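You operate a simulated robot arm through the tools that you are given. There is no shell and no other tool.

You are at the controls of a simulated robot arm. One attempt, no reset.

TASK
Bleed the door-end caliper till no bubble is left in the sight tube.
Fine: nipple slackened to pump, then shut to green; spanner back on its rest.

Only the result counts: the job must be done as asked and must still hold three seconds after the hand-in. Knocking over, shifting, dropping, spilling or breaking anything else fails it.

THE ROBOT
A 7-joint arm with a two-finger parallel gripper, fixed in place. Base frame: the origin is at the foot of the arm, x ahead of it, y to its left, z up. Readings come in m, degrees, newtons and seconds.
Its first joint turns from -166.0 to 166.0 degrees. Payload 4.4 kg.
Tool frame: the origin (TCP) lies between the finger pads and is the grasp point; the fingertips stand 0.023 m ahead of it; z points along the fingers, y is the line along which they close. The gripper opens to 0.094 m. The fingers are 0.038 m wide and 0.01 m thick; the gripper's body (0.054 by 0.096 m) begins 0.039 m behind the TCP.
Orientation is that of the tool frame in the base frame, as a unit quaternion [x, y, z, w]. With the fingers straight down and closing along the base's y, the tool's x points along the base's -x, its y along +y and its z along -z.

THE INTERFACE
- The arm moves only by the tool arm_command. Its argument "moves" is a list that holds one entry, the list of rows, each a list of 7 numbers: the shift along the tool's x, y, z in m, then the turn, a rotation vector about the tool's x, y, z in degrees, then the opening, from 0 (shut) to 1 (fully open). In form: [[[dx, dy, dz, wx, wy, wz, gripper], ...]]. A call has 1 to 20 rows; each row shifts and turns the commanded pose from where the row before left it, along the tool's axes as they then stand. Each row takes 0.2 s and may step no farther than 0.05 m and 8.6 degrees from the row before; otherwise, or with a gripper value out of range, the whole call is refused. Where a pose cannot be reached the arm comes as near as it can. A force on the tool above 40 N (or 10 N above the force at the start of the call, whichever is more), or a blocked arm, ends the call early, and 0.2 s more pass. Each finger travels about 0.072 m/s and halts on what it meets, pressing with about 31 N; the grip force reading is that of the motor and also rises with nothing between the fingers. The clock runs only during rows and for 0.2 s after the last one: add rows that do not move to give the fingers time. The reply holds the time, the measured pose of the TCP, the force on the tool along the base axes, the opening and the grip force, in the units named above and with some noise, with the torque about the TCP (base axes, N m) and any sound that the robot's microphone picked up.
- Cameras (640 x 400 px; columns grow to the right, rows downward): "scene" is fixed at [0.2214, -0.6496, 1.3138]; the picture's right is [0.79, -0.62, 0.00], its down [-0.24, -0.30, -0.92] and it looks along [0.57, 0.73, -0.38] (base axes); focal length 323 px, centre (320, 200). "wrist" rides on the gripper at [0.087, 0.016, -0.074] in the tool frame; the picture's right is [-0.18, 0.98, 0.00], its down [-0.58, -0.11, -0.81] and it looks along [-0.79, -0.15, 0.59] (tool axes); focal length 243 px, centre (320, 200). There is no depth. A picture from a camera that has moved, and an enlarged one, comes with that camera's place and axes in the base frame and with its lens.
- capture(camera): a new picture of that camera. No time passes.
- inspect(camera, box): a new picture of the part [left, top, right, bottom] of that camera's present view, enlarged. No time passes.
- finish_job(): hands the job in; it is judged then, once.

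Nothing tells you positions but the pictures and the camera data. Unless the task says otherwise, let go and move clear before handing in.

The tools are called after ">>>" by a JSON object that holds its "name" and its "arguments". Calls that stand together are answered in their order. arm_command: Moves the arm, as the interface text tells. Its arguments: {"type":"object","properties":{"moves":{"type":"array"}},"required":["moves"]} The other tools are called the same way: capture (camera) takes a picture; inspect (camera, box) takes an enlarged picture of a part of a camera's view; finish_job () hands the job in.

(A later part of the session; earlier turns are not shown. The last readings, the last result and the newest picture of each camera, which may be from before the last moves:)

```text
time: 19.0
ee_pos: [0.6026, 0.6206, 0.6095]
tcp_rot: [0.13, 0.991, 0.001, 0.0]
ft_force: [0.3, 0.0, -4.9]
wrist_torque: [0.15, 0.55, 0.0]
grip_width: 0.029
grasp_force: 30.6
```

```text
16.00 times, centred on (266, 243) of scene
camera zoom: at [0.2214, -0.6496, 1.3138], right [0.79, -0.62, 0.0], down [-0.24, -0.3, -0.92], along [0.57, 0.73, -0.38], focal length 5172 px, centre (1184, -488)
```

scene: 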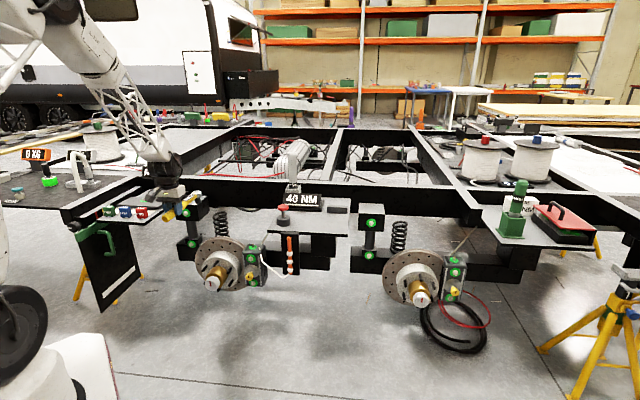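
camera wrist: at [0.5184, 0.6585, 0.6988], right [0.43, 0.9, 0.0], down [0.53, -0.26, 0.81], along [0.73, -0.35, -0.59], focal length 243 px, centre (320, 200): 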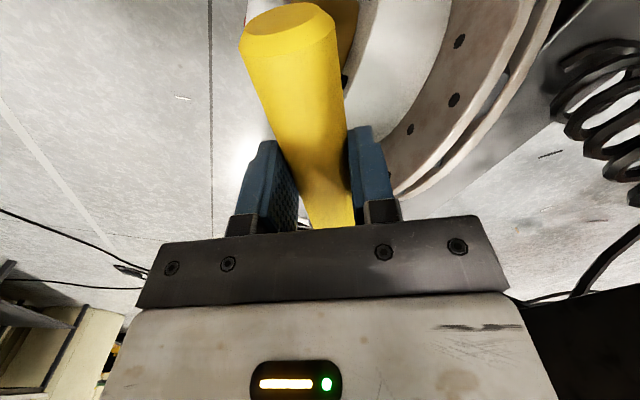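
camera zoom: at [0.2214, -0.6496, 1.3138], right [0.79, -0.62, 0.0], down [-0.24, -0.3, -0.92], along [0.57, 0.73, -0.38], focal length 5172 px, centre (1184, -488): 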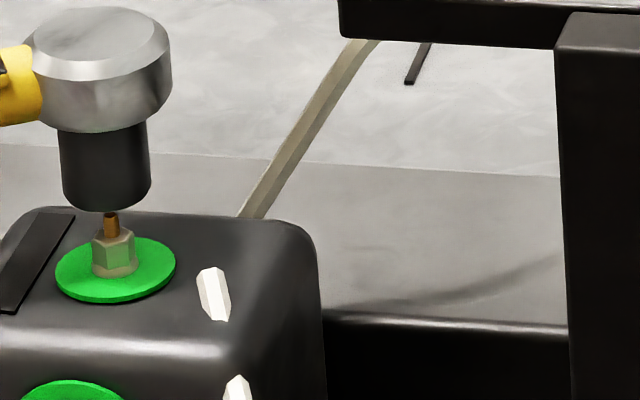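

The socket is laterally aligned within about 1 mm and roughly 8 mm above the tip. I'll go down in small steps, watching the force.

>>> {"name": "arm_command", "arguments": {"moves": [[[-0.001, 0, 0.005, 0, 0, 0, 0], [0, 0, 0.005, 0, 0, 0, 0], [0, 0, 0.003, 0, 0, 0, 0], [0, 0, 0, 0, 0, 0, 0]]]}}

>>> {"name": "inspect", "arguments": {"camera": "scene", "box": [255, 234, 279, 249]}}

```text
time: 20.0
ee_pos: [0.6042, 0.6193, 0.5976]
tcp_rot: [0.13, 0.991, -0.001, 0.001]
ft_force: [0.6, 0.6, -4.0]
wrist_torque: [0.18, 0.52, -0.02]
grip_width: 0.0294
grasp_force: 31.1
```

```text
16.00 times, centred on (267, 242) of scene
camera zoom: at [0.2214, -0.6496, 1.3138], right [0.79, -0.62, 0.0], down [-0.24, -0.3, -0.92], along [0.57, 0.73, -0.38], focal length 5172 px, centre (1168, -464)
```

zoom: 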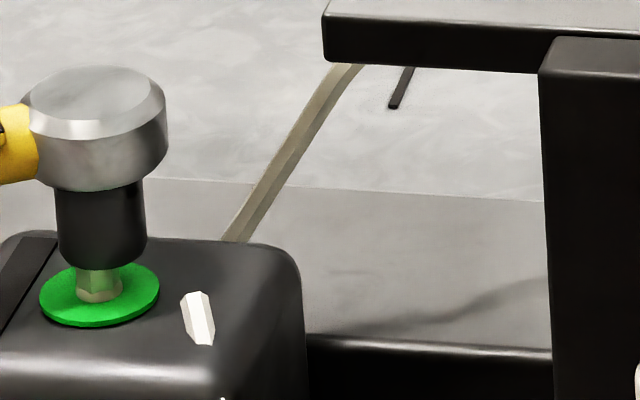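

The socket bottom is now about at the hex top, 1–1.5 mm right of centre. I'll nudge back and continue down.

>>> {"name": "arm_command", "arguments": {"moves": [[[0.0015, 0, 0, 0, 0, 0, 0], [0, 0, 0.003, 0, 0, 0, 0], [0, 0, 0.003, 0, 0, 0, 0], [0, 0, 0, 0, 0, 0, 0]]]}}

>>> {"name": "inspect", "arguments": {"camera": "scene", "box": [255, 234, 279, 249]}}

```text
time: 21.0
ee_pos: [0.6022, 0.6195, 0.5917]
tcp_rot: [0.13, 0.992, -0.001, 0.0]
ft_force: [-1.0, -1.2, -5.4]
wrist_torque: [0.1, 0.61, -0.17]
grip_width: 0.0294
grasp_force: 31.1
```

```text
16.00 times, centred on (267, 242) of scene
camera zoom: at [0.2214, -0.6496, 1.3138], right [0.79, -0.62, 0.0], down [-0.24, -0.3, -0.92], along [0.57, 0.73, -0.38], focal length 5172 px, centre (1168, -464)
```

zoom: 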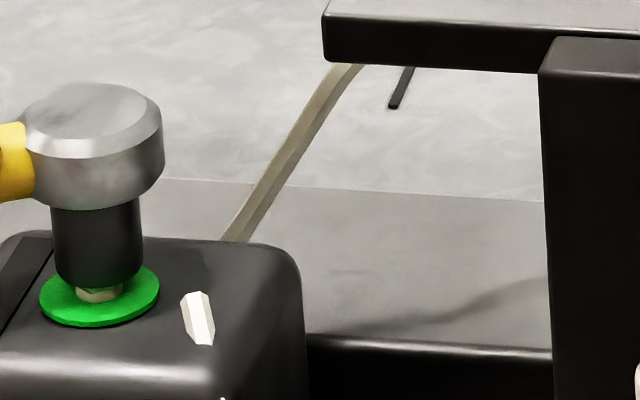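

The socket is sliding over the hex (small side torque). I'll continue down to seat it.

>>> {"name": "arm_command", "arguments": {"moves": [[[0, 0, 0.003, 0, 0, 0, 0], [0, 0, 0.003, 0, 0, 0, 0], [0, 0, 0, 0, 0, 0, 0]]]}}

>>> {"name": "inspect", "arguments": {"camera": "scene", "box": [255, 234, 279, 249]}}

```text
time: 21.8
ee_pos: [0.6041, 0.6196, 0.5846]
tcp_rot: [0.131, 0.991, 0.001, 0.001]
ft_force: [-4.3, 1.2, 6.0]
wrist_torque: [-0.4, -1.16, -0.16]
grip_width: 0.0292
grasp_force: 30.5
```

```text
16.00 times, centred on (267, 242) of scene
camera zoom: at [0.2214, -0.6496, 1.3138], right [0.79, -0.62, 0.0], down [-0.24, -0.3, -0.92], along [0.57, 0.73, -0.38], focal length 5172 px, centre (1168, -464)
```

zoom: 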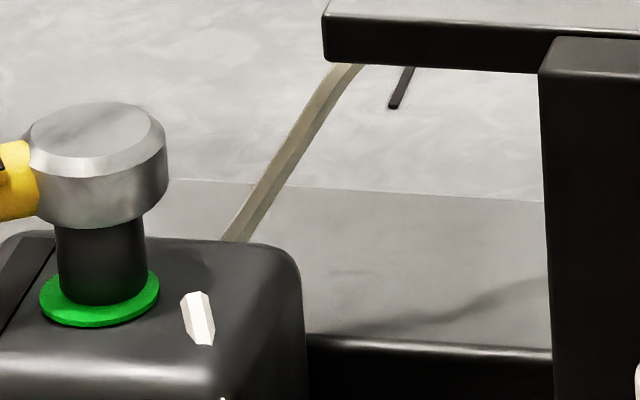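

The socket is seated (about 11 N of contact). I'll ease the pressure, then turn counter-clockwise about the nipple axis, starting with 12°.

>>> {"name": "arm_command", "arguments": {"moves": [[[0, 0, -0.0015, 0, 0, 0, 0], [-0.0003, -0.0098, 0, 0, 0, -3, 0], [-0.0003, -0.0098, 0, 0, 0, -3, 0], [-0.0003, -0.0098, 0, 0, 0, -3, 0], [-0.0003, -0.0098, 0, 0, 0, -3, 0], [0, 0, 0, 0, 0, 0, 0]]]}}

>>> {"name": "inspect", "arguments": {"camera": "scene", "box": [255, 234, 279, 249]}}

>>> {"name": "inspect", "arguments": {"camera": "scene", "box": [180, 180, 310, 290]}}

```text
time: 23.2
ee_pos: [0.597, 0.5816, 0.5867]
tcp_rot: [0.026, 1.0, 0.0, 0.0]
ft_force: [-20.7, -1.4, 1.6]
wrist_torque: [-0.17, 0.23, -0.81]
grip_width: 0.029
grasp_force: 31.0
```

```text
16.00 times, centred on (267, 242) of scene
camera zoom: at [0.2214, -0.6496, 1.3138], right [0.79, -0.62, 0.0], down [-0.24, -0.3, -0.92], along [0.57, 0.73, -0.38], focal length 5172 px, centre (1168, -464)
```

zoom: 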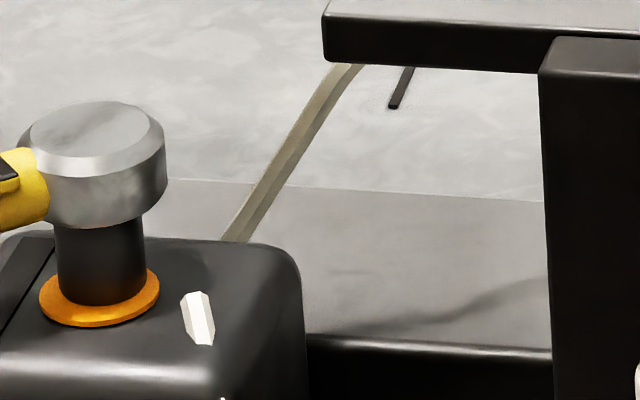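

```text
3.64 times, centred on (245, 235) of scene
camera zoom: at [0.2214, -0.6496, 1.3138], right [0.79, -0.62, 0.0], down [-0.24, -0.3, -0.92], along [0.57, 0.73, -0.38], focal length 1176 px, centre (593, 73)
```

zoom: 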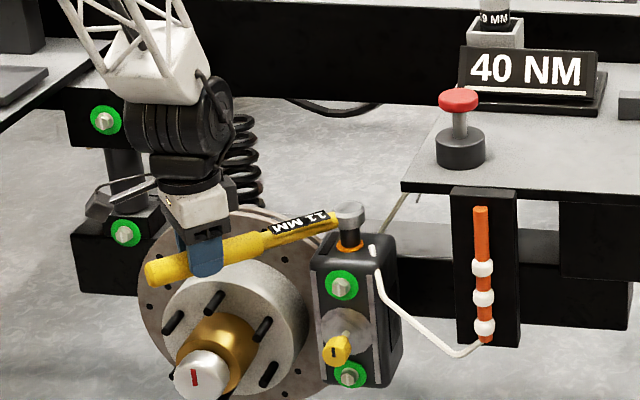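

The ring turned orange, so the nipple is slackening. I'll relieve the radial load a little and carry on to about 44° total.

>>> {"name": "arm_command", "arguments": {"moves": [[[0.0015, 0, 0, 0, 0, 0, 0], [-0.00025, -0.0132, 0, 0, 0, -4, 0], [-0.00025, -0.0132, 0, 0, 0, -4, 0], [-0.00025, -0.0132, 0, 0, 0, -4, 0], [-0.00025, -0.0132, 0, 0, 0, -4, 0], [0, 0, 0, 0, 0, 0, 0]]]}}

>>> {"name": "inspect", "arguments": {"camera": "scene", "box": [255, 234, 279, 249]}}

```text
time: 24.6
ee_pos: [0.5975, 0.5293, 0.5869]
tcp_rot: [-0.114, 0.993, 0.0, 0.0]
ft_force: [-0.8, 0.0, -4.9]
wrist_torque: [-0.1, 0.57, -0.15]
grip_width: 0.0291
grasp_force: 31.2
```

```text
16.00 times, centred on (267, 242) of scene
camera zoom: at [0.2214, -0.6496, 1.3138], right [0.79, -0.62, 0.0], down [-0.24, -0.3, -0.92], along [0.57, 0.73, -0.38], focal length 5172 px, centre (1168, -464)
```

zoom: 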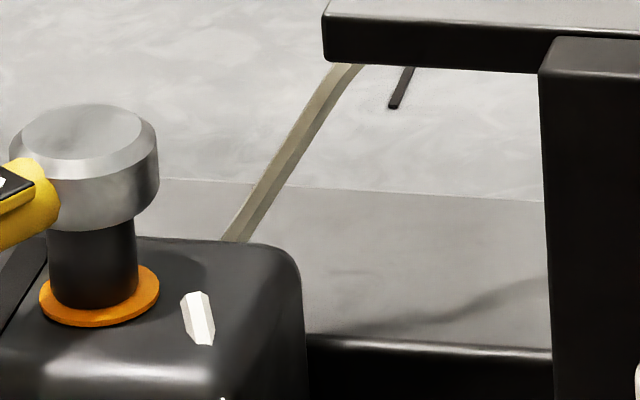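

Forces are nearly free now and the ring stays orange. I'll turn another 16° and check.

>>> {"name": "arm_command", "arguments": {"moves": [[[-0.0012, -0.0132, 0, 0, 0, -4, 0], [-0.00025, -0.0132, 0, 0, 0, -4, 0], [-0.00025, -0.0132, 0, 0, 0, -4, 0], [-0.00025, -0.0132, 0, 0, 0, -4, 0], [0, 0, 0, 0, 0, 0, 0]]]}}

>>> {"name": "inspect", "arguments": {"camera": "scene", "box": [255, 234, 279, 249]}}

>>> {"name": "inspect", "arguments": {"camera": "scene", "box": [180, 180, 310, 290]}}

>>> {"name": "inspect", "arguments": {"camera": "scene", "box": [260, 160, 390, 240]}}

```text
time: 25.8
ee_pos: [0.6174, 0.4812, 0.5876]
tcp_rot: [-0.25, 0.968, 0.0, 0.0]
ft_force: [0.0, 0.1, -4.0]
wrist_torque: [-0.29, 0.48, -0.11]
grip_width: 0.0291
grasp_force: 31.3
```

```text
16.00 times, centred on (267, 242) of scene
camera zoom: at [0.2214, -0.6496, 1.3138], right [0.79, -0.62, 0.0], down [-0.24, -0.3, -0.92], along [0.57, 0.73, -0.38], focal length 5172 px, centre (1168, -464)
```

zoom: 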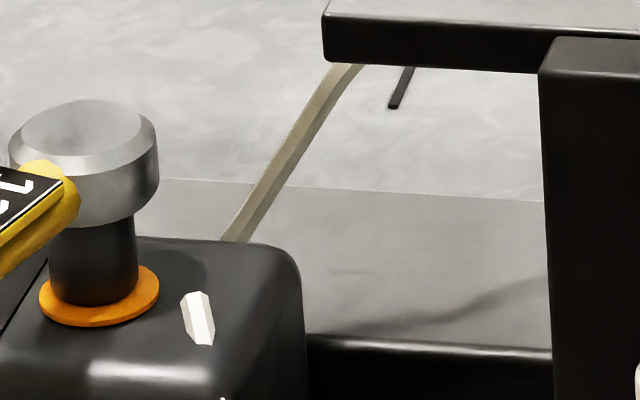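

```text
3.64 times, centred on (245, 235) of scene
camera zoom: at [0.2214, -0.6496, 1.3138], right [0.79, -0.62, 0.0], down [-0.24, -0.3, -0.92], along [0.57, 0.73, -0.38], focal length 1176 px, centre (593, 73)
```

zoom: 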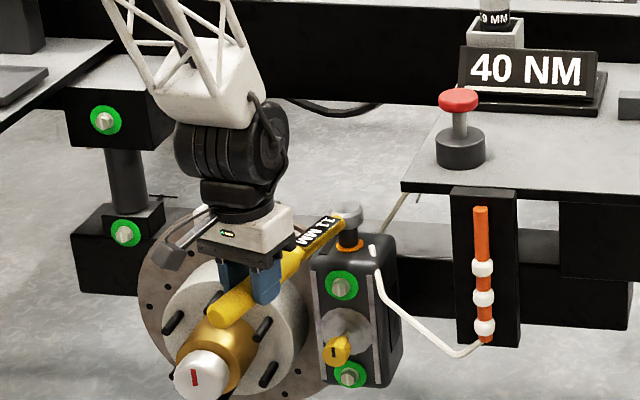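

```text
4.92 times, centred on (325, 200) of scene
camera zoom: at [0.2214, -0.6496, 1.3138], right [0.79, -0.62, 0.0], down [-0.24, -0.3, -0.92], along [0.57, 0.73, -0.38], focal length 1592 px, centre (295, 200)
```

zoom: 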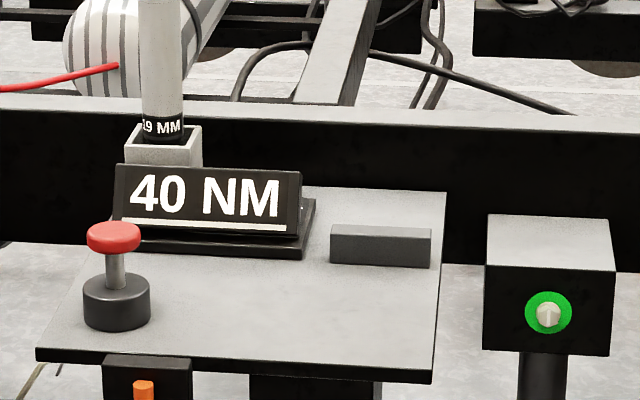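

The nipple has turned about 44° with the ring steady orange. Instead of parking the spanner, I'll keep it in hand and press the pump with the closed fingertips. First I lift straight off the nipple.

>>> {"name": "arm_command", "arguments": {"moves": [[[0, 0, -0.01, 0, 0, 0, 0], [0, 0, -0.015, 0, 0, 0, 0], [0, 0, -0.025, 0, 0, 0, 0], [0, 0, -0.04, 0, 0, 0, 0], [0, 0, -0.05, 0, 0, 0, 0], [0, 0, -0.05, 0, 0, 0, 0], [0, 0, -0.05, 0, 0, 0, 0], [0, 0, -0.05, 0, 0, 0, 0], [0, 0, -0.02, 0, 0, 0, 0], [0, 0, 0, 0, 0, 0, 0]]]}}

>>> {"name": "inspect", "arguments": {"camera": "scene", "box": [255, 234, 279, 249]}}

>>> {"name": "inspect", "arguments": {"camera": "scene", "box": [180, 140, 310, 250]}}

>>> {"name": "capture", "arguments": {"camera": "wrist"}}

```text
time: 28.0
ee_pos: [0.619, 0.479, 0.8924]
tcp_rot: [-0.25, 0.968, 0.0, 0.0]
ft_force: [0.1, 0.2, -4.8]
wrist_torque: [-0.29, 0.46, 0.02]
grip_width: 0.0292
grasp_force: 30.7
```

```text
16.00 times, centred on (267, 242) of scene
camera zoom: at [0.2214, -0.6496, 1.3138], right [0.79, -0.62, 0.0], down [-0.24, -0.3, -0.92], along [0.57, 0.73, -0.38], focal length 5172 px, centre (1168, -464)
```

zoom: 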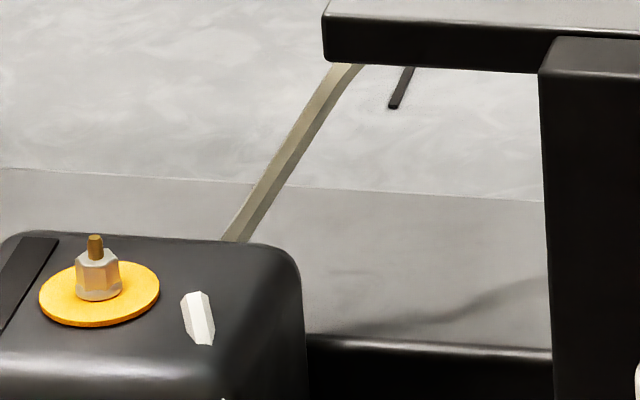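

```text
3.64 times, centred on (245, 195) of scene
camera zoom: at [0.2214, -0.6496, 1.3138], right [0.79, -0.62, 0.0], down [-0.24, -0.3, -0.92], along [0.57, 0.73, -0.38], focal length 1176 px, centre (593, 218)
```

zoom: 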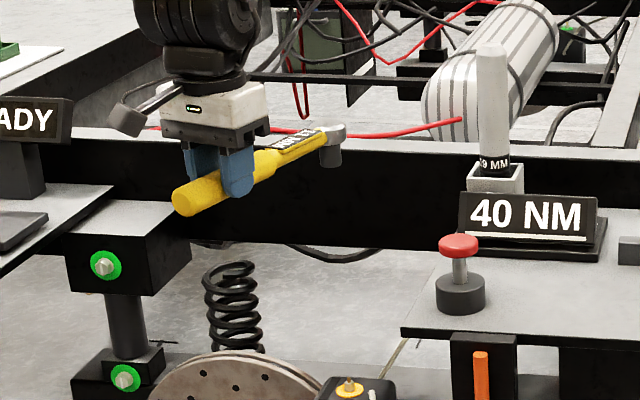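

```text
taken
camera wrist: at [0.5369, 0.4508, 0.9665], right [-0.32, 0.95, 0.0], down [0.56, 0.19, 0.81], along [0.77, 0.25, -0.59], focal length 243 px, centre (320, 200)
```

wrist: 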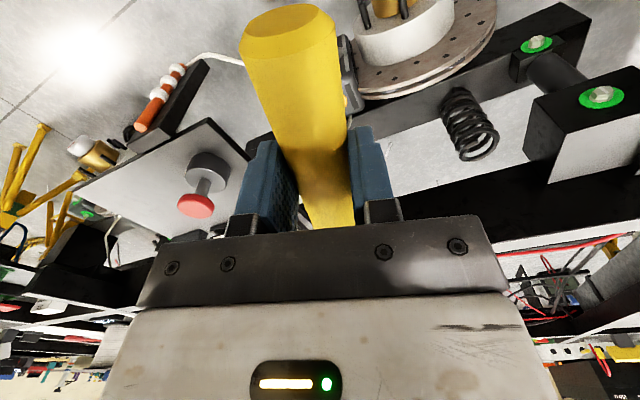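

The ring stays amber, so the nipple is slack. The red plunger is visible in both cameras; I'll zoom to locate it.

>>> {"name": "inspect", "arguments": {"camera": "wrist", "box": [160, 140, 250, 230]}}

>>> {"name": "inspect", "arguments": {"camera": "scene", "box": [270, 195, 302, 230]}}

```text
4.44 times, centred on (205, 185) of wrist
camera zoom: at [0.5369, 0.4508, 0.9665], right [-0.32, 0.95, 0.0], down [0.56, 0.19, 0.81], along [0.77, 0.25, -0.59], focal length 1078 px, centre (831, 267)
```

zoom: 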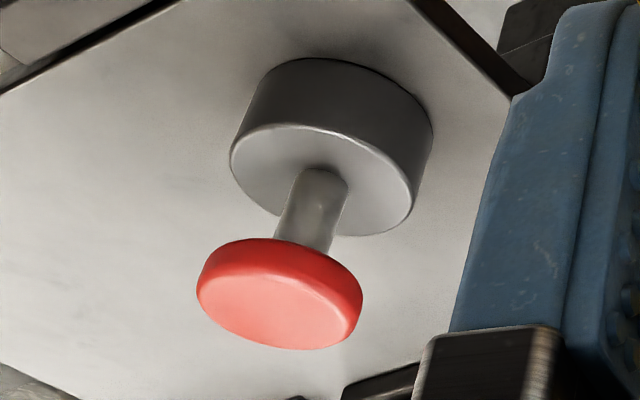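

```text
11.43 times, centred on (286, 212) of scene
camera zoom: at [0.2214, -0.6496, 1.3138], right [0.79, -0.62, 0.0], down [-0.24, -0.3, -0.92], along [0.57, 0.73, -0.38], focal length 3695 px, centre (709, 57)
```

zoom: 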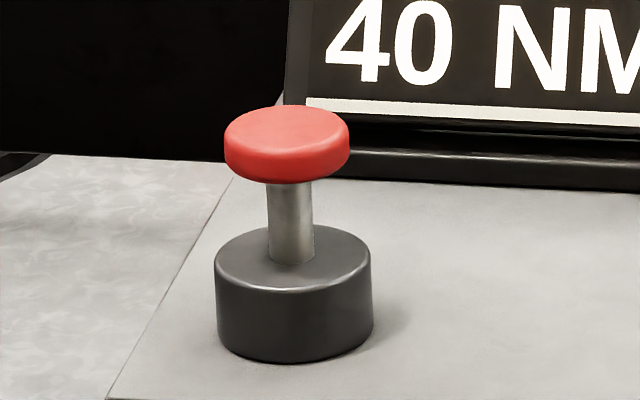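

The knob top is at about (0.838, 0.379, 0.791). I'll turn so the spanner head points right over the clear front part of the shelf, then move above the knob.

>>> {"name": "arm_command", "arguments": {"moves": [[[0, 0, 0, 0, 0, 8.2, 0], [0, 0, 0, 0, 0, 8.2, 0], [0, 0, 0, 0, 0, 8.2, 0], [0, 0, 0, 0, 0, 8.2, 0], [0, 0, 0, 0, 0, 8.2, 0], [0, 0, 0, 0, 0, 8.2, 0], [0, 0, 0, 0, 0, 8.2, 0], [0, 0, 0, 0, 0, 8.2, 0], [0, 0, 0, 0, 0, 8.2, 0], [-0.0376, 0.0139, 0, 0, 0, 0, 0], [-0.0376, 0.0139, 0, 0, 0, 0, 0], [-0.0376, 0.0139, 0, 0, 0, 0, 0], [-0.0376, 0.0139, 0, 0, 0, 0, 0], [-0.0376, 0.0139, 0, 0, 0, 0, 0], [-0.0376, 0.0139, 0, 0, 0, 0, 0], [0, 0, 0, 0, 0, 0, 0]]]}}

>>> {"name": "inspect", "arguments": {"camera": "scene", "box": [240, 140, 370, 240]}}

>>> {"name": "capture", "arguments": {"camera": "wrist"}}

```text
time: 31.4
ee_pos: [0.8367, 0.3815, 0.8932]
tcp_rot: [0.381, 0.924, 0.0, 0.0]
ft_force: [-0.8, 0.8, -4.7]
wrist_torque: [0.39, 0.4, 0.0]
grip_width: 0.0292
grasp_force: 31.1
```

```text
4.00 times, centred on (305, 190) of scene
camera zoom: at [0.2214, -0.6496, 1.3138], right [0.79, -0.62, 0.0], down [-0.24, -0.3, -0.92], along [0.57, 0.73, -0.38], focal length 1293 px, centre (380, 240)
```

zoom: 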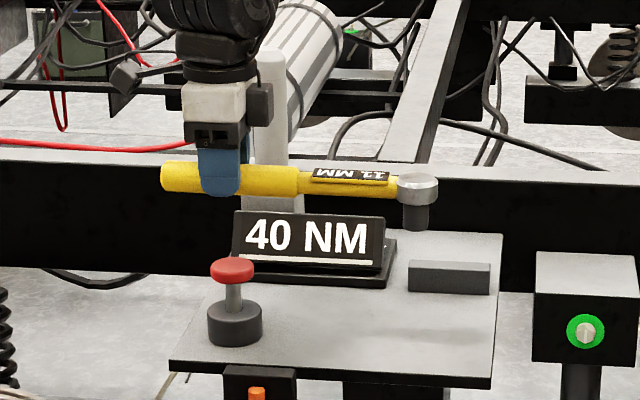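

```text
taken
camera wrist: at [0.7877, 0.4547, 0.9686], right [0.82, 0.57, 0.0], down [0.34, -0.49, 0.81], along [0.46, -0.66, -0.59], focal length 243 px, centre (320, 200)
```

wrist: 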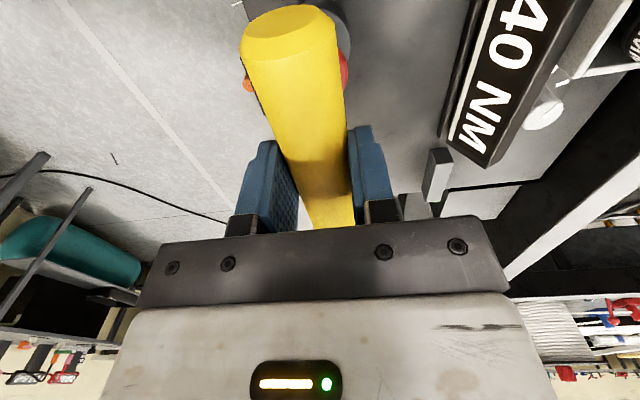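

The fingertips project right onto the knob. I'll descend to just above it and then press gently.

>>> {"name": "arm_command", "arguments": {"moves": [[[-0.001, -0.001, 0.03, 0, 0, 0, 0], [0, 0, 0.025, 0, 0, 0, 0], [0, 0, 0.015, 0, 0, 0, 0], [0, 0, 0, 0, 0, 0, 0]]]}}

>>> {"name": "inspect", "arguments": {"camera": "scene", "box": [260, 170, 350, 240]}}

```text
time: 32.4
ee_pos: [0.8387, 0.3765, 0.8249]
tcp_rot: [0.381, 0.925, 0.0, -0.001]
ft_force: [0.9, 0.8, -4.3]
wrist_torque: [0.38, 0.4, -0.02]
grip_width: 0.0295
grasp_force: 30.5
```

```text
5.71 times, centred on (305, 205) of scene
camera zoom: at [0.2214, -0.6496, 1.3138], right [0.79, -0.62, 0.0], down [-0.24, -0.3, -0.92], along [0.57, 0.73, -0.38], focal length 1847 px, centre (406, 171)
```

zoom: 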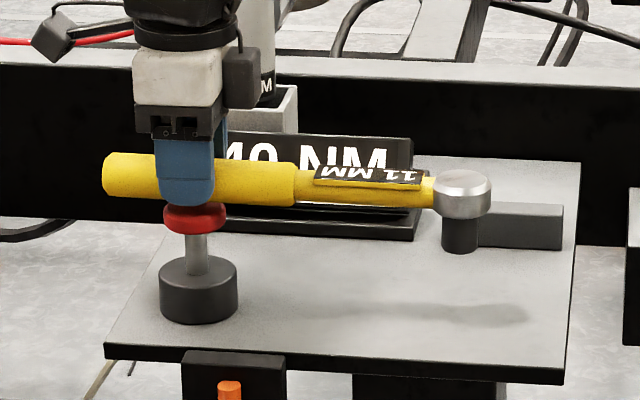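

Just above the knob, and the head is clear of the block. Pressing down slowly.

>>> {"name": "arm_command", "arguments": {"moves": [[[0, 0, 0.006, 0, 0, 0, 0], [0, 0, 0.006, 0, 0, 0, 0], [0, 0, 0.006, 0, 0, 0, 0], [0, 0, 0.004, 0, 0, 0, 0], [0, 0, 0, 0, 0, 0, 0]]]}}

>>> {"name": "inspect", "arguments": {"camera": "scene", "box": [260, 170, 350, 240]}}

>>> {"name": "inspect", "arguments": {"camera": "scene", "box": [240, 225, 310, 290]}}

```text
time: 33.6
ee_pos: [0.8358, 0.377, 0.8035]
tcp_rot: [0.381, 0.925, 0.0, 0.0]
ft_force: [0.6, 0.4, -1.8]
wrist_torque: [0.34, 0.32, 0.0]
grip_width: 0.0292
grasp_force: 31.2
```

```text
5.71 times, centred on (305, 205) of scene
camera zoom: at [0.2214, -0.6496, 1.3138], right [0.79, -0.62, 0.0], down [-0.24, -0.3, -0.92], along [0.57, 0.73, -0.38], focal length 1847 px, centre (406, 171)
```

zoom: 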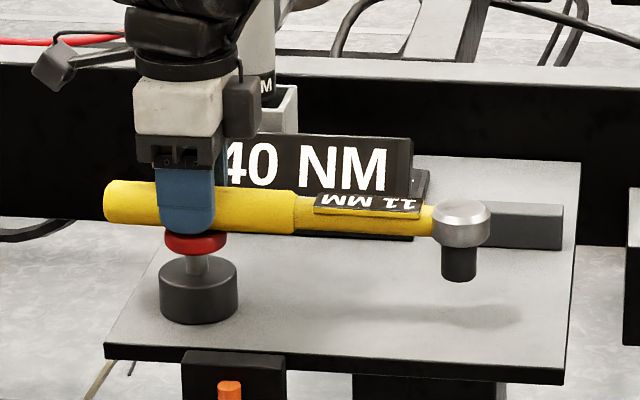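

```text
6.15 times, centred on (275, 258) of scene
camera zoom: at [0.2214, -0.6496, 1.3138], right [0.79, -0.62, 0.0], down [-0.24, -0.3, -0.92], along [0.57, 0.73, -0.38], focal length 1989 px, centre (597, -154)
```

zoom: 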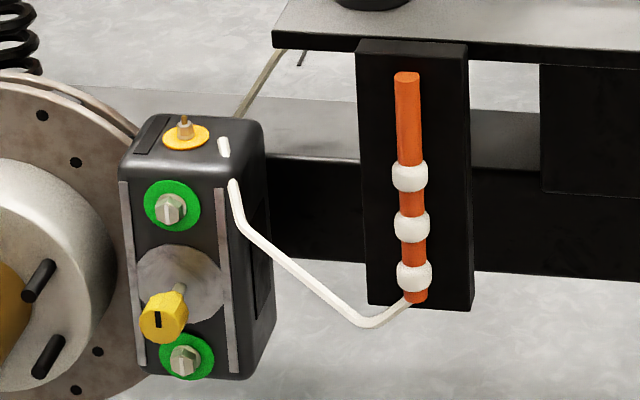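

The knob is moving with a light spring force. I'll press deeper.

>>> {"name": "arm_command", "arguments": {"moves": [[[0, 0, 0.004, 0, 0, 0, 0], [0, 0, 0.004, 0, 0, 0, 0], [0, 0, 0.003, 0, 0, 0, 0], [0, 0, 0, 0, 0, 0, 0]]]}}

>>> {"name": "inspect", "arguments": {"camera": "scene", "box": [260, 170, 350, 240]}}

>>> {"name": "inspect", "arguments": {"camera": "scene", "box": [240, 225, 310, 290]}}

```text
time: 34.6
ee_pos: [0.8386, 0.3789, 0.7958]
tcp_rot: [0.381, 0.925, 0.001, 0.002]
ft_force: [-7.0, -9.8, 36.8]
wrist_torque: [-0.5, -0.03, -0.24]
grip_width: 0.0292
grasp_force: 31.1
heard: click
```

```text
5.71 times, centred on (305, 205) of scene
camera zoom: at [0.2214, -0.6496, 1.3138], right [0.79, -0.62, 0.0], down [-0.24, -0.3, -0.92], along [0.57, 0.73, -0.38], focal length 1847 px, centre (406, 171)
```

zoom: 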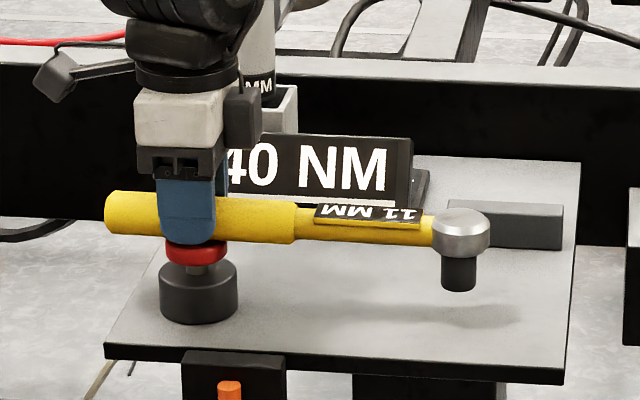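

```text
6.15 times, centred on (275, 258) of scene
camera zoom: at [0.2214, -0.6496, 1.3138], right [0.79, -0.62, 0.0], down [-0.24, -0.3, -0.92], along [0.57, 0.73, -0.38], focal length 1989 px, centre (597, -154)
```

zoom: 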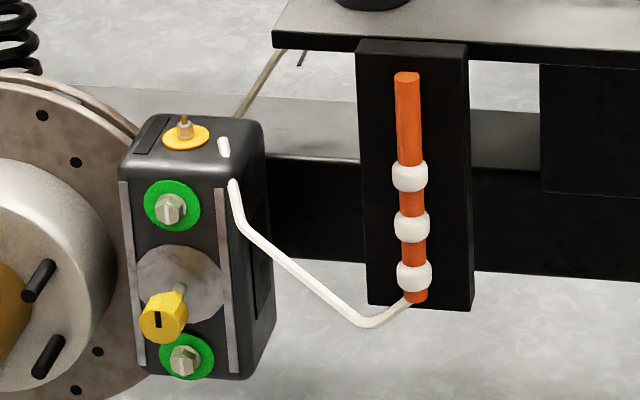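

I heard a click at bottom stroke. I'll release upward and watch the bubbles.

>>> {"name": "arm_command", "arguments": {"moves": [[[0, 0, -0.01, 0, 0, 0, 0], [0, 0, -0.012, 0, 0, 0, 0], [0, 0, -0.01, 0, 0, 0, 0], [0, 0, 0, 0, 0, 0, 0]]]}}

>>> {"name": "inspect", "arguments": {"camera": "scene", "box": [240, 180, 340, 290]}}

```text
time: 35.6
ee_pos: [0.8363, 0.3771, 0.8273]
tcp_rot: [0.381, 0.925, 0.001, 0.0]
ft_force: [-0.1, 0.2, -5.6]
wrist_torque: [0.41, 0.39, -0.01]
grip_width: 0.029
grasp_force: 30.2
```

```text
3.64 times, centred on (290, 235) of scene
camera zoom: at [0.2214, -0.6496, 1.3138], right [0.79, -0.62, 0.0], down [-0.24, -0.3, -0.92], along [0.57, 0.73, -0.38], focal length 1176 px, centre (429, 73)
```

zoom: 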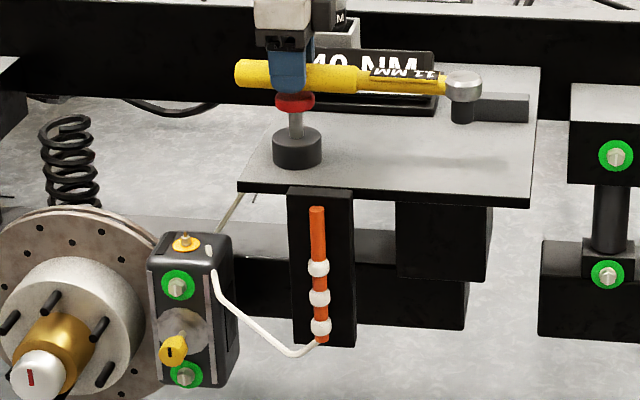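

Still three bubbles after one stroke. I'll make another stroke and compare.

>>> {"name": "arm_command", "arguments": {"moves": [[[0, 0, 0.012, 0, 0, 0, 0], [0, 0, 0.012, 0, 0, 0, 0], [0, 0, 0.0065, 0, 0, 0, 0], [0, 0, 0, 0, 0, 0, 0], [0, 0, -0.012, 0, 0, 0, 0], [0, 0, -0.012, 0, 0, 0, 0], [0, 0, -0.0065, 0, 0, 0, 0], [0, 0, 0, 0, 0, 0, 0]]]}}

>>> {"name": "inspect", "arguments": {"camera": "scene", "box": [240, 225, 310, 290]}}

```text
time: 37.4
ee_pos: [0.839, 0.3804, 0.8267]
tcp_rot: [0.382, 0.924, 0.0, 0.0]
ft_force: [0.2, 0.6, -5.3]
wrist_torque: [0.38, 0.35, -0.01]
grip_width: 0.029
grasp_force: 30.9
heard: click
```

```text
6.15 times, centred on (275, 258) of scene
camera zoom: at [0.2214, -0.6496, 1.3138], right [0.79, -0.62, 0.0], down [-0.24, -0.3, -0.92], along [0.57, 0.73, -0.38], focal length 1989 px, centre (597, -154)
```

zoom: 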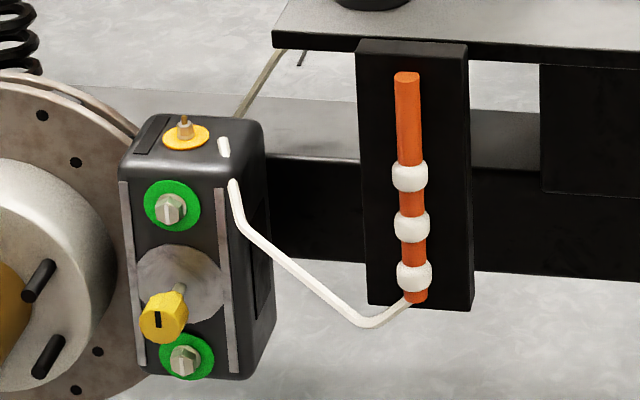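

Two clicks with no change. Before slackening further I'll try a few more strokes, in case it takes several per bubble.

>>> {"name": "arm_command", "arguments": {"moves": [[[0, 0, 0.015, 0, 0, 0, 0], [0, 0, 0.0155, 0, 0, 0, 0], [0, 0, 0, 0, 0, 0, 0], [0, 0, -0.015, 0, 0, 0, 0], [0, 0, -0.0155, 0, 0, 0, 0], [0, 0, 0, 0, 0, 0, 0], [0, 0, 0.015, 0, 0, 0, 0], [0, 0, 0.0155, 0, 0, 0, 0], [0, 0, 0, 0, 0, 0, 0], [0, 0, -0.015, 0, 0, 0, 0], [0, 0, -0.0155, 0, 0, 0, 0], [0, 0, 0, 0, 0, 0, 0], [0, 0, 0.015, 0, 0, 0, 0], [0, 0, 0.0155, 0, 0, 0, 0], [0, 0, 0, 0, 0, 0, 0], [0, 0, -0.015, 0, 0, 0, 0], [0, 0, -0.0155, 0, 0, 0, 0], [0, 0, 0, 0, 0, 0, 0]]]}}

>>> {"name": "inspect", "arguments": {"camera": "scene", "box": [240, 225, 310, 290]}}

>>> {"name": "inspect", "arguments": {"camera": "scene", "box": [255, 234, 279, 249]}}

>>> {"name": "inspect", "arguments": {"camera": "scene", "box": [280, 160, 380, 230]}}

```text
time: 41.2
ee_pos: [0.8386, 0.3778, 0.8245]
tcp_rot: [0.381, 0.925, -0.001, 0.0]
ft_force: [-0.8, 0.4, -4.5]
wrist_torque: [0.4, 0.4, 0.02]
grip_width: 0.0291
grasp_force: 30.1
heard: click, click, click
```

```text
6.15 times, centred on (275, 258) of scene
camera zoom: at [0.2214, -0.6496, 1.3138], right [0.79, -0.62, 0.0], down [-0.24, -0.3, -0.92], along [0.57, 0.73, -0.38], focal length 1989 px, centre (597, -154)
```

zoom: 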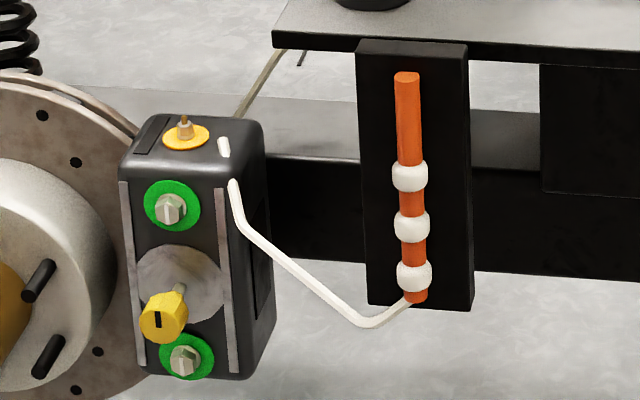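

```text
16.00 times, centred on (267, 242) of scene
camera zoom: at [0.2214, -0.6496, 1.3138], right [0.79, -0.62, 0.0], down [-0.24, -0.3, -0.92], along [0.57, 0.73, -0.38], focal length 5172 px, centre (1168, -464)
```

zoom: 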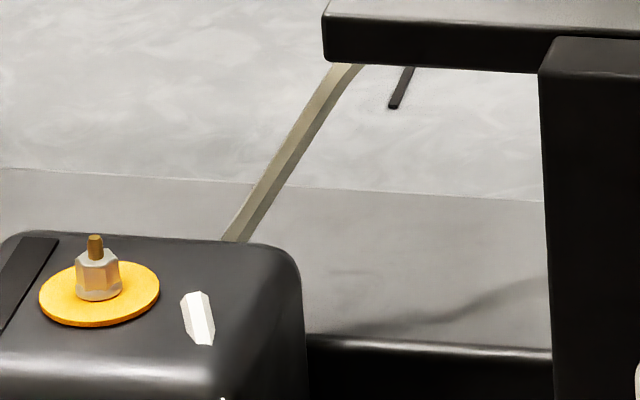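

```text
5.71 times, centred on (330, 195) of scene
camera zoom: at [0.2214, -0.6496, 1.3138], right [0.79, -0.62, 0.0], down [-0.24, -0.3, -0.92], along [0.57, 0.73, -0.38], focal length 1847 px, centre (263, 229)
```

zoom: 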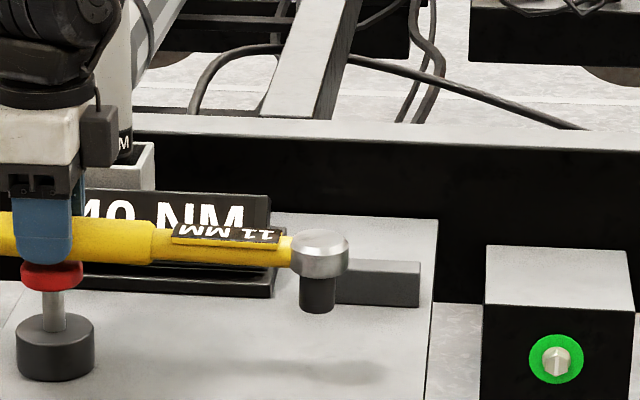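

Five clicks without change, so the nipple needs more slack. I'll retrace my commands exactly back over the nipple, stopping just above it.

>>> {"name": "arm_command", "arguments": {"moves": [[[0.001, 0.001, -0.035, 0, 0, 0, 0], [0, 0, -0.036, 0, 0, 0, 0], [0.0376, -0.0139, 0, 0, 0, 0, 0], [0.0376, -0.0139, 0, 0, 0, 0, 0], [0.0376, -0.0139, 0, 0, 0, 0, 0], [0.0376, -0.0139, 0, 0, 0, 0, 0], [0.0376, -0.0139, 0, 0, 0, 0, 0], [0.0376, -0.0139, 0, 0, 0, 0, 0], [0, 0, 0, 0, 0, -8.2, 0], [0, 0, 0, 0, 0, -8.2, 0], [0, 0, 0, 0, 0, -8.2, 0], [0, 0, 0, 0, 0, -8.2, 0], [0, 0, 0, 0, 0, -8.2, 0], [0, 0, 0, 0, 0, -8.2, 0], [0, 0, 0, 0, 0, -8.2, 0], [0, 0, 0, 0, 0, -8.2, 0], [0, 0, 0, 0, 0, -8.2, 0], [0, 0, 0, 0, 0, 0, 0]]]}}

>>> {"name": "arm_command", "arguments": {"moves": [[[0, 0, 0.05, 0, 0, 0, 0], [0, 0, 0.05, 0, 0, 0, 0], [0, 0, 0.05, 0, 0, 0, 0], [0, 0, 0.05, 0, 0, 0, 0], [0, 0, 0.05, 0, 0, 0, 0], [0, 0, 0.02, 0, 0, 0, 0], [0, 0, 0, 0, 0, 0, 0]]]}}

>>> {"name": "inspect", "arguments": {"camera": "scene", "box": [255, 234, 279, 249]}}

```text
time: 45.0
ee_pos: [0.6179, 0.4787, 0.8975]
tcp_rot: [-0.251, 0.968, 0.0, 0.0]
ft_force: [0.2, 0.0, -4.3]
wrist_torque: [-0.3, 0.54, 0.0]
grip_width: 0.0294
grasp_force: 31.2
```

```text
time: 46.6
ee_pos: [0.6181, 0.4789, 0.6271]
tcp_rot: [-0.251, 0.968, 0.001, 0.0]
ft_force: [0.3, -0.3, -4.8]
wrist_torque: [-0.28, 0.5, -0.02]
grip_width: 0.0292
grasp_force: 31.2
```

```text
16.00 times, centred on (267, 242) of scene
camera zoom: at [0.2214, -0.6496, 1.3138], right [0.79, -0.62, 0.0], down [-0.24, -0.3, -0.92], along [0.57, 0.73, -0.38], focal length 5172 px, centre (1168, -464)
```

zoom: 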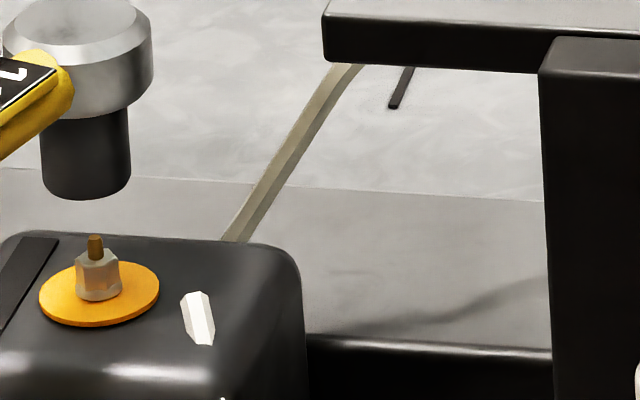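

The socket is about 1.5 mm left of the tip. I'll correct slightly and lower slowly onto the hex.

>>> {"name": "arm_command", "arguments": {"moves": [[[-0.0006, -0.0014, 0.01, 0, 0, 0, 0], [0, 0, 0.01, 0, 0, 0, 0], [0, 0, 0.006, 0, 0, 0, 0], [0, 0, 0.006, 0, 0, 0, 0], [0, 0, 0.004, 0, 0, 0, 0], [0, 0, 0.004, 0, 0, 0, 0], [0, 0, 0, 0, 0, 0, 0]]]}}

>>> {"name": "inspect", "arguments": {"camera": "scene", "box": [255, 234, 279, 249]}}

```text
time: 48.2
ee_pos: [0.6201, 0.4787, 0.5879]
tcp_rot: [-0.251, 0.968, 0.001, 0.0]
ft_force: [1.9, 0.3, 5.1]
wrist_torque: [0.63, -1.13, 0.01]
grip_width: 0.0292
grasp_force: 30.4
```

```text
16.00 times, centred on (267, 242) of scene
camera zoom: at [0.2214, -0.6496, 1.3138], right [0.79, -0.62, 0.0], down [-0.24, -0.3, -0.92], along [0.57, 0.73, -0.38], focal length 5172 px, centre (1168, -464)
```

zoom: 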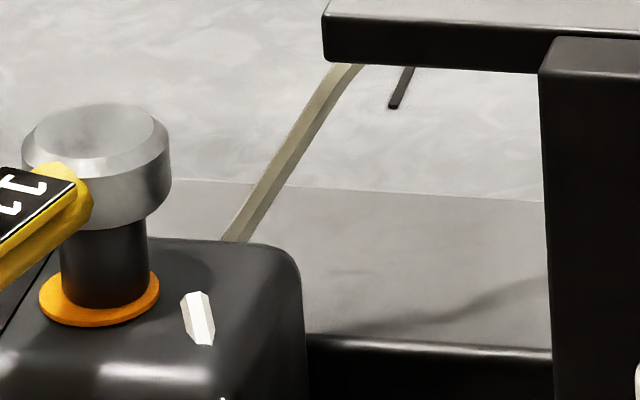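

Seated again. I'll ease up slightly and turn another 28° counter-clockwise, watching clearance to the shelf.

>>> {"name": "arm_command", "arguments": {"moves": [[[0.001, 0, -0.0015, 0, 0, 0, 0], [-0.00025, -0.0132, 0, 0, 0, -4, 0], [-0.00025, -0.0132, 0, 0, 0, -4, 0], [-0.00025, -0.0132, 0, 0, 0, -4, 0], [-0.00025, -0.0132, 0, 0, 0, -4, 0], [-0.00025, -0.0132, 0, 0, 0, -4, 0], [-0.00025, -0.0132, 0, 0, 0, -4, 0], [-0.00025, -0.0132, 0, 0, 0, -4, 0], [0, 0, 0, 0, 0, 0, 0]]]}}

>>> {"name": "inspect", "arguments": {"camera": "scene", "box": [255, 234, 279, 249]}}

>>> {"name": "inspect", "arguments": {"camera": "scene", "box": [190, 160, 320, 290]}}

>>> {"name": "capture", "arguments": {"camera": "wrist"}}

```text
time: 50.2
ee_pos: [0.679, 0.4099, 0.5888]
tcp_rot: [-0.477, 0.879, 0.0, 0.0]
ft_force: [-0.5, 1.8, -4.5]
wrist_torque: [-0.48, 0.28, 0.03]
grip_width: 0.0294
grasp_force: 30.9
```

```text
16.00 times, centred on (267, 242) of scene
camera zoom: at [0.2214, -0.6496, 1.3138], right [0.79, -0.62, 0.0], down [-0.24, -0.3, -0.92], along [0.57, 0.73, -0.38], focal length 5172 px, centre (1168, -464)
```

zoom: 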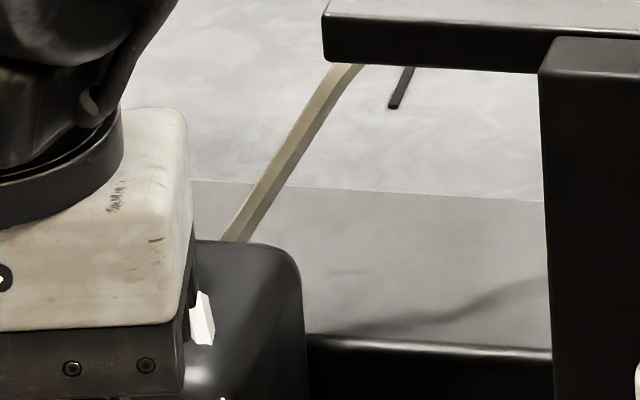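

```text
3.08 times, centred on (255, 225) of scene
camera zoom: at [0.2214, -0.6496, 1.3138], right [0.79, -0.62, 0.0], down [-0.24, -0.3, -0.92], along [0.57, 0.73, -0.38], focal length 995 px, centre (520, 123)
```

zoom: 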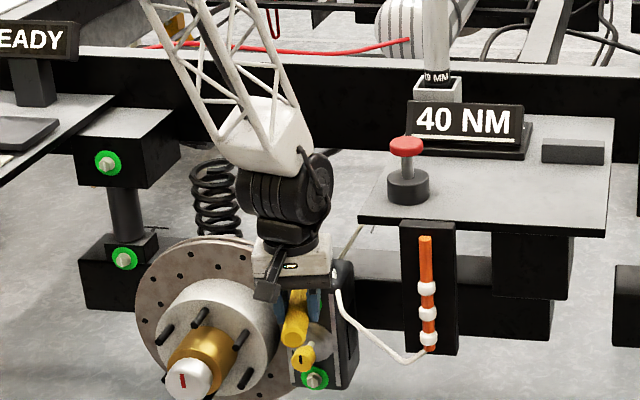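

```text
taken
camera wrist: at [0.6195, 0.3465, 0.6629], right [-0.72, 0.69, 0.0], down [0.41, 0.43, 0.81], along [0.56, 0.58, -0.59], focal length 243 px, centre (320, 200)
```

wrist: 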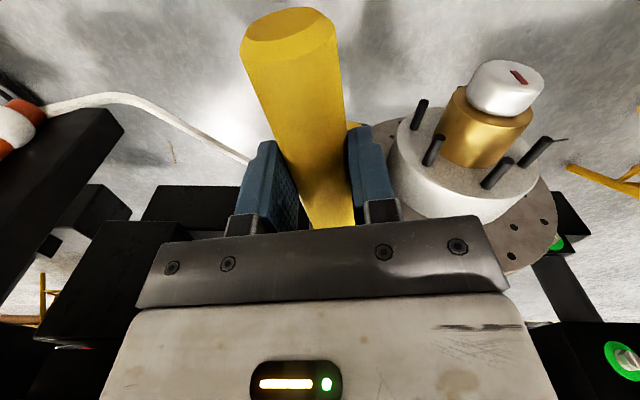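

Turned cleanly to about 72° total, clear of the shelf. I'll lift off, check the ring, and go back over the pump for a test.

>>> {"name": "arm_command", "arguments": {"moves": [[[0, 0, -0.01, 0, 0, 0, 0], [0, 0, -0.025, 0, 0, 0, 0], [0, 0, -0.045, 0, 0, 0, 0], [0, 0, -0.046, 0, 0, 0, 0], [0, 0, -0.046, 0, 0, 0, 0], [0, 0, -0.046, 0, 0, 0, 0], [0, 0, -0.046, 0, 0, 0, 0], [0, 0, -0.046, 0, 0, 0, 0], [0, 0, 0, 0, 0, 8.5, 0], [0, 0, 0, 0, 0, 8.5, 0], [0, 0, 0, 0, 0, 8.5, 0], [0, 0, 0, 0, 0, 8.5, 0], [0, 0, 0, 0, 0, 8.5, 0], [0, 0, 0, 0, 0, 8.5, 0], [0, 0, 0, 0, 0, 8.5, 0], [0, 0, 0, 0, 0, 8.5, 0], [0, 0, 0, 0, 0, 8.5, 0], [0, 0, 0, 0, 0, 8.5, 0], [0, 0, 0, 0, 0, 8.5, 0], [0, 0, 0, 0, 0, 8.5, 0]]]}}

>>> {"name": "inspect", "arguments": {"camera": "scene", "box": [255, 234, 279, 249]}}

>>> {"name": "inspect", "arguments": {"camera": "scene", "box": [230, 150, 330, 290]}}

```text
time: 54.4
ee_pos: [0.6791, 0.4089, 0.8986]
tcp_rot: [0.384, 0.923, -0.001, 0.0]
ft_force: [-0.2, -0.4, -4.4]
wrist_torque: [0.4, 0.4, 0.0]
grip_width: 0.0291
grasp_force: 31.3
```

```text
16.00 times, centred on (267, 242) of scene
camera zoom: at [0.2214, -0.6496, 1.3138], right [0.79, -0.62, 0.0], down [-0.24, -0.3, -0.92], along [0.57, 0.73, -0.38], focal length 5172 px, centre (1168, -464)
```

zoom: 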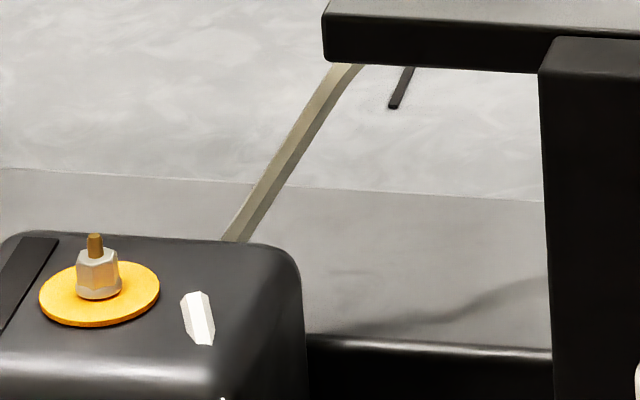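

```text
2.86 times, centred on (280, 220) of scene
camera zoom: at [0.2214, -0.6496, 1.3138], right [0.79, -0.62, 0.0], down [-0.24, -0.3, -0.92], along [0.57, 0.73, -0.38], focal length 924 px, centre (434, 143)
```

zoom: 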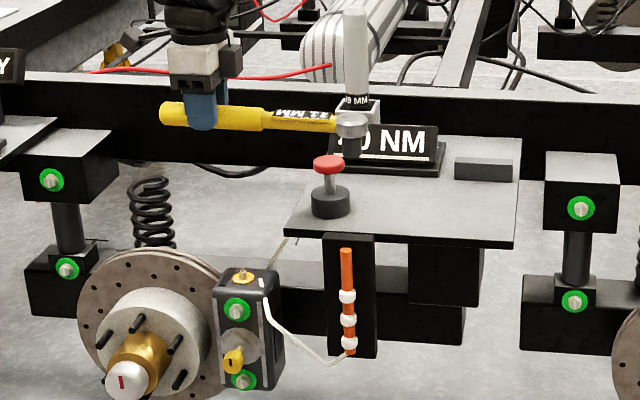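

The hex has risen slightly, so it is unscrewing. Moving over the knob and making a stroke.

>>> {"name": "arm_command", "arguments": {"moves": [[[-0.0336, 0.0226, 0, 0, 0, 0, 0], [-0.0336, 0.0226, 0, 0, 0, 0, 0], [-0.0336, 0.0226, 0, 0, 0, 0, 0], [-0.0336, 0.0226, 0, 0, 0, 0, 0], [0, 0, 0.03, 0, 0, 0, 0], [0, 0, 0.025, 0, 0, 0, 0], [0, 0, 0.018, 0, 0, 0, 0], [0, 0, 0, 0, 0, 0, 0]]]}}

>>> {"name": "inspect", "arguments": {"camera": "scene", "box": [260, 170, 350, 240]}}

```text
time: 56.2
ee_pos: [0.8406, 0.3778, 0.8267]
tcp_rot: [0.383, 0.924, 0.0, -0.001]
ft_force: [-0.7, -1.0, -5.0]
wrist_torque: [0.39, 0.41, -0.02]
grip_width: 0.0292
grasp_force: 31.3
```

```text
5.71 times, centred on (305, 205) of scene
camera zoom: at [0.2214, -0.6496, 1.3138], right [0.79, -0.62, 0.0], down [-0.24, -0.3, -0.92], along [0.57, 0.73, -0.38], focal length 1847 px, centre (406, 171)
```

zoom: 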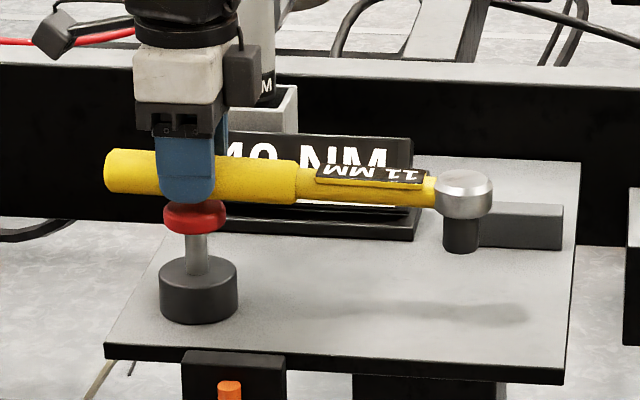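

>>> {"name": "arm_command", "arguments": {"moves": [[[0, 0, 0.012, 0, 0, 0, 0], [0, 0, 0.012, 0, 0, 0, 0], [0, 0, 0.0065, 0, 0, 0, 0], [0, 0, 0, 0, 0, 0, 0], [0, 0, -0.012, 0, 0, 0, 0], [0, 0, -0.012, 0, 0, 0, 0], [0, 0, -0.0065, 0, 0, 0, 0], [0, 0, 0, 0, 0, 0, 0]]]}}

>>> {"name": "inspect", "arguments": {"camera": "scene", "box": [240, 225, 310, 290]}}

```text
time: 58.0
ee_pos: [0.8379, 0.3806, 0.8252]
tcp_rot: [0.383, 0.924, 0.0, 0.0]
ft_force: [-0.2, 0.0, -5.1]
wrist_torque: [0.41, 0.38, 0.03]
grip_width: 0.0289
grasp_force: 31.3
heard: click
```

```text
6.15 times, centred on (275, 258) of scene
camera zoom: at [0.2214, -0.6496, 1.3138], right [0.79, -0.62, 0.0], down [-0.24, -0.3, -0.92], along [0.57, 0.73, -0.38], focal length 1989 px, centre (597, -154)
```

zoom: 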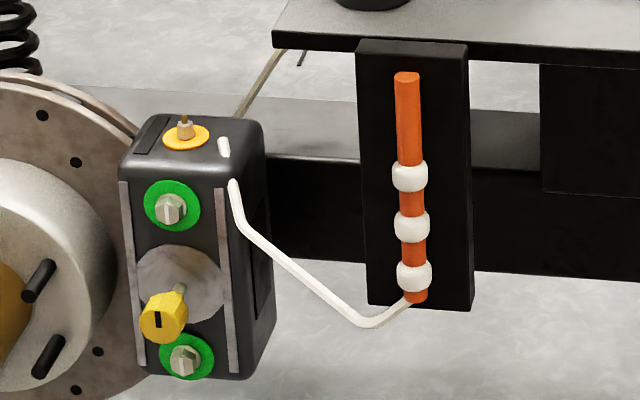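

Still no change at about 72°. I'll ratchet back 60° on the hex and slacken another 60°. First I return over the nipple.

>>> {"name": "arm_command", "arguments": {"moves": [[[0, 0, -0.035, 0, 0, 0, 0], [0, 0, -0.038, 0, 0, 0, 0], [0.0392, -0.0036, 0, 0, 0, 0, 0], [0.0392, -0.0036, 0, 0, 0, 0, 0], [0.0392, -0.0036, 0, 0, 0, 0, 0], [0.0392, -0.0036, 0, 0, 0, 0, 0], [0.0392, -0.0036, 0, 0, 0, 0, 0], [0.0392, -0.0036, 0, 0, 0, 0, 0], [0.0392, -0.0036, 0, 0, 0, 0, 0], [0.0389, -0.0033, 0, 0, 0, 0, 0], [0, 0, 0, 0, 0, -8.4, 0], [0, 0, 0, 0, 0, -8.4, 0], [0, 0, 0, 0, 0, -8.4, 0], [0, 0, 0, 0, 0, -8.4, 0], [0, 0, 0, 0, 0, -8.4, 0], [0, 0, 0, 0, 0, 0, 0]]]}}

>>> {"name": "arm_command", "arguments": {"moves": [[[0, 0, 0.05, 0, 0, 0, 0], [0, 0, 0.05, 0, 0, 0, 0], [0, 0, 0.05, 0, 0, 0, 0], [0, 0, 0.05, 0, 0, 0, 0], [0, 0, 0.05, 0, 0, 0, 0], [0, 0, 0.02, 0, 0, 0, 0], [0, 0, 0, 0, 0, 0, 0]]]}}

>>> {"name": "inspect", "arguments": {"camera": "scene", "box": [255, 234, 279, 249]}}

```text
time: 61.4
ee_pos: [0.596, 0.5797, 0.8985]
tcp_rot: [0.025, 1.0, 0.0, 0.0]
ft_force: [-0.1, -0.4, -5.3]
wrist_torque: [0.05, 0.58, -0.02]
grip_width: 0.029
grasp_force: 30.5
```

```text
time: 63.0
ee_pos: [0.5944, 0.5779, 0.6259]
tcp_rot: [0.026, 1.0, 0.001, 0.0]
ft_force: [0.1, 0.7, -4.5]
wrist_torque: [-0.01, 0.51, 0.0]
grip_width: 0.0291
grasp_force: 30.8
```

```text
16.00 times, centred on (267, 242) of scene
camera zoom: at [0.2214, -0.6496, 1.3138], right [0.79, -0.62, 0.0], down [-0.24, -0.3, -0.92], along [0.57, 0.73, -0.38], focal length 5172 px, centre (1168, -464)
```

zoom: 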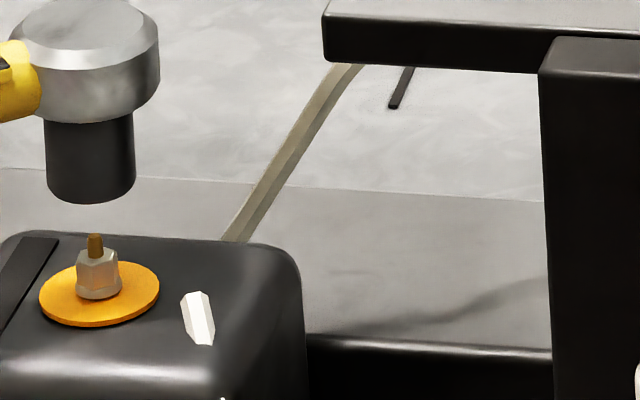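

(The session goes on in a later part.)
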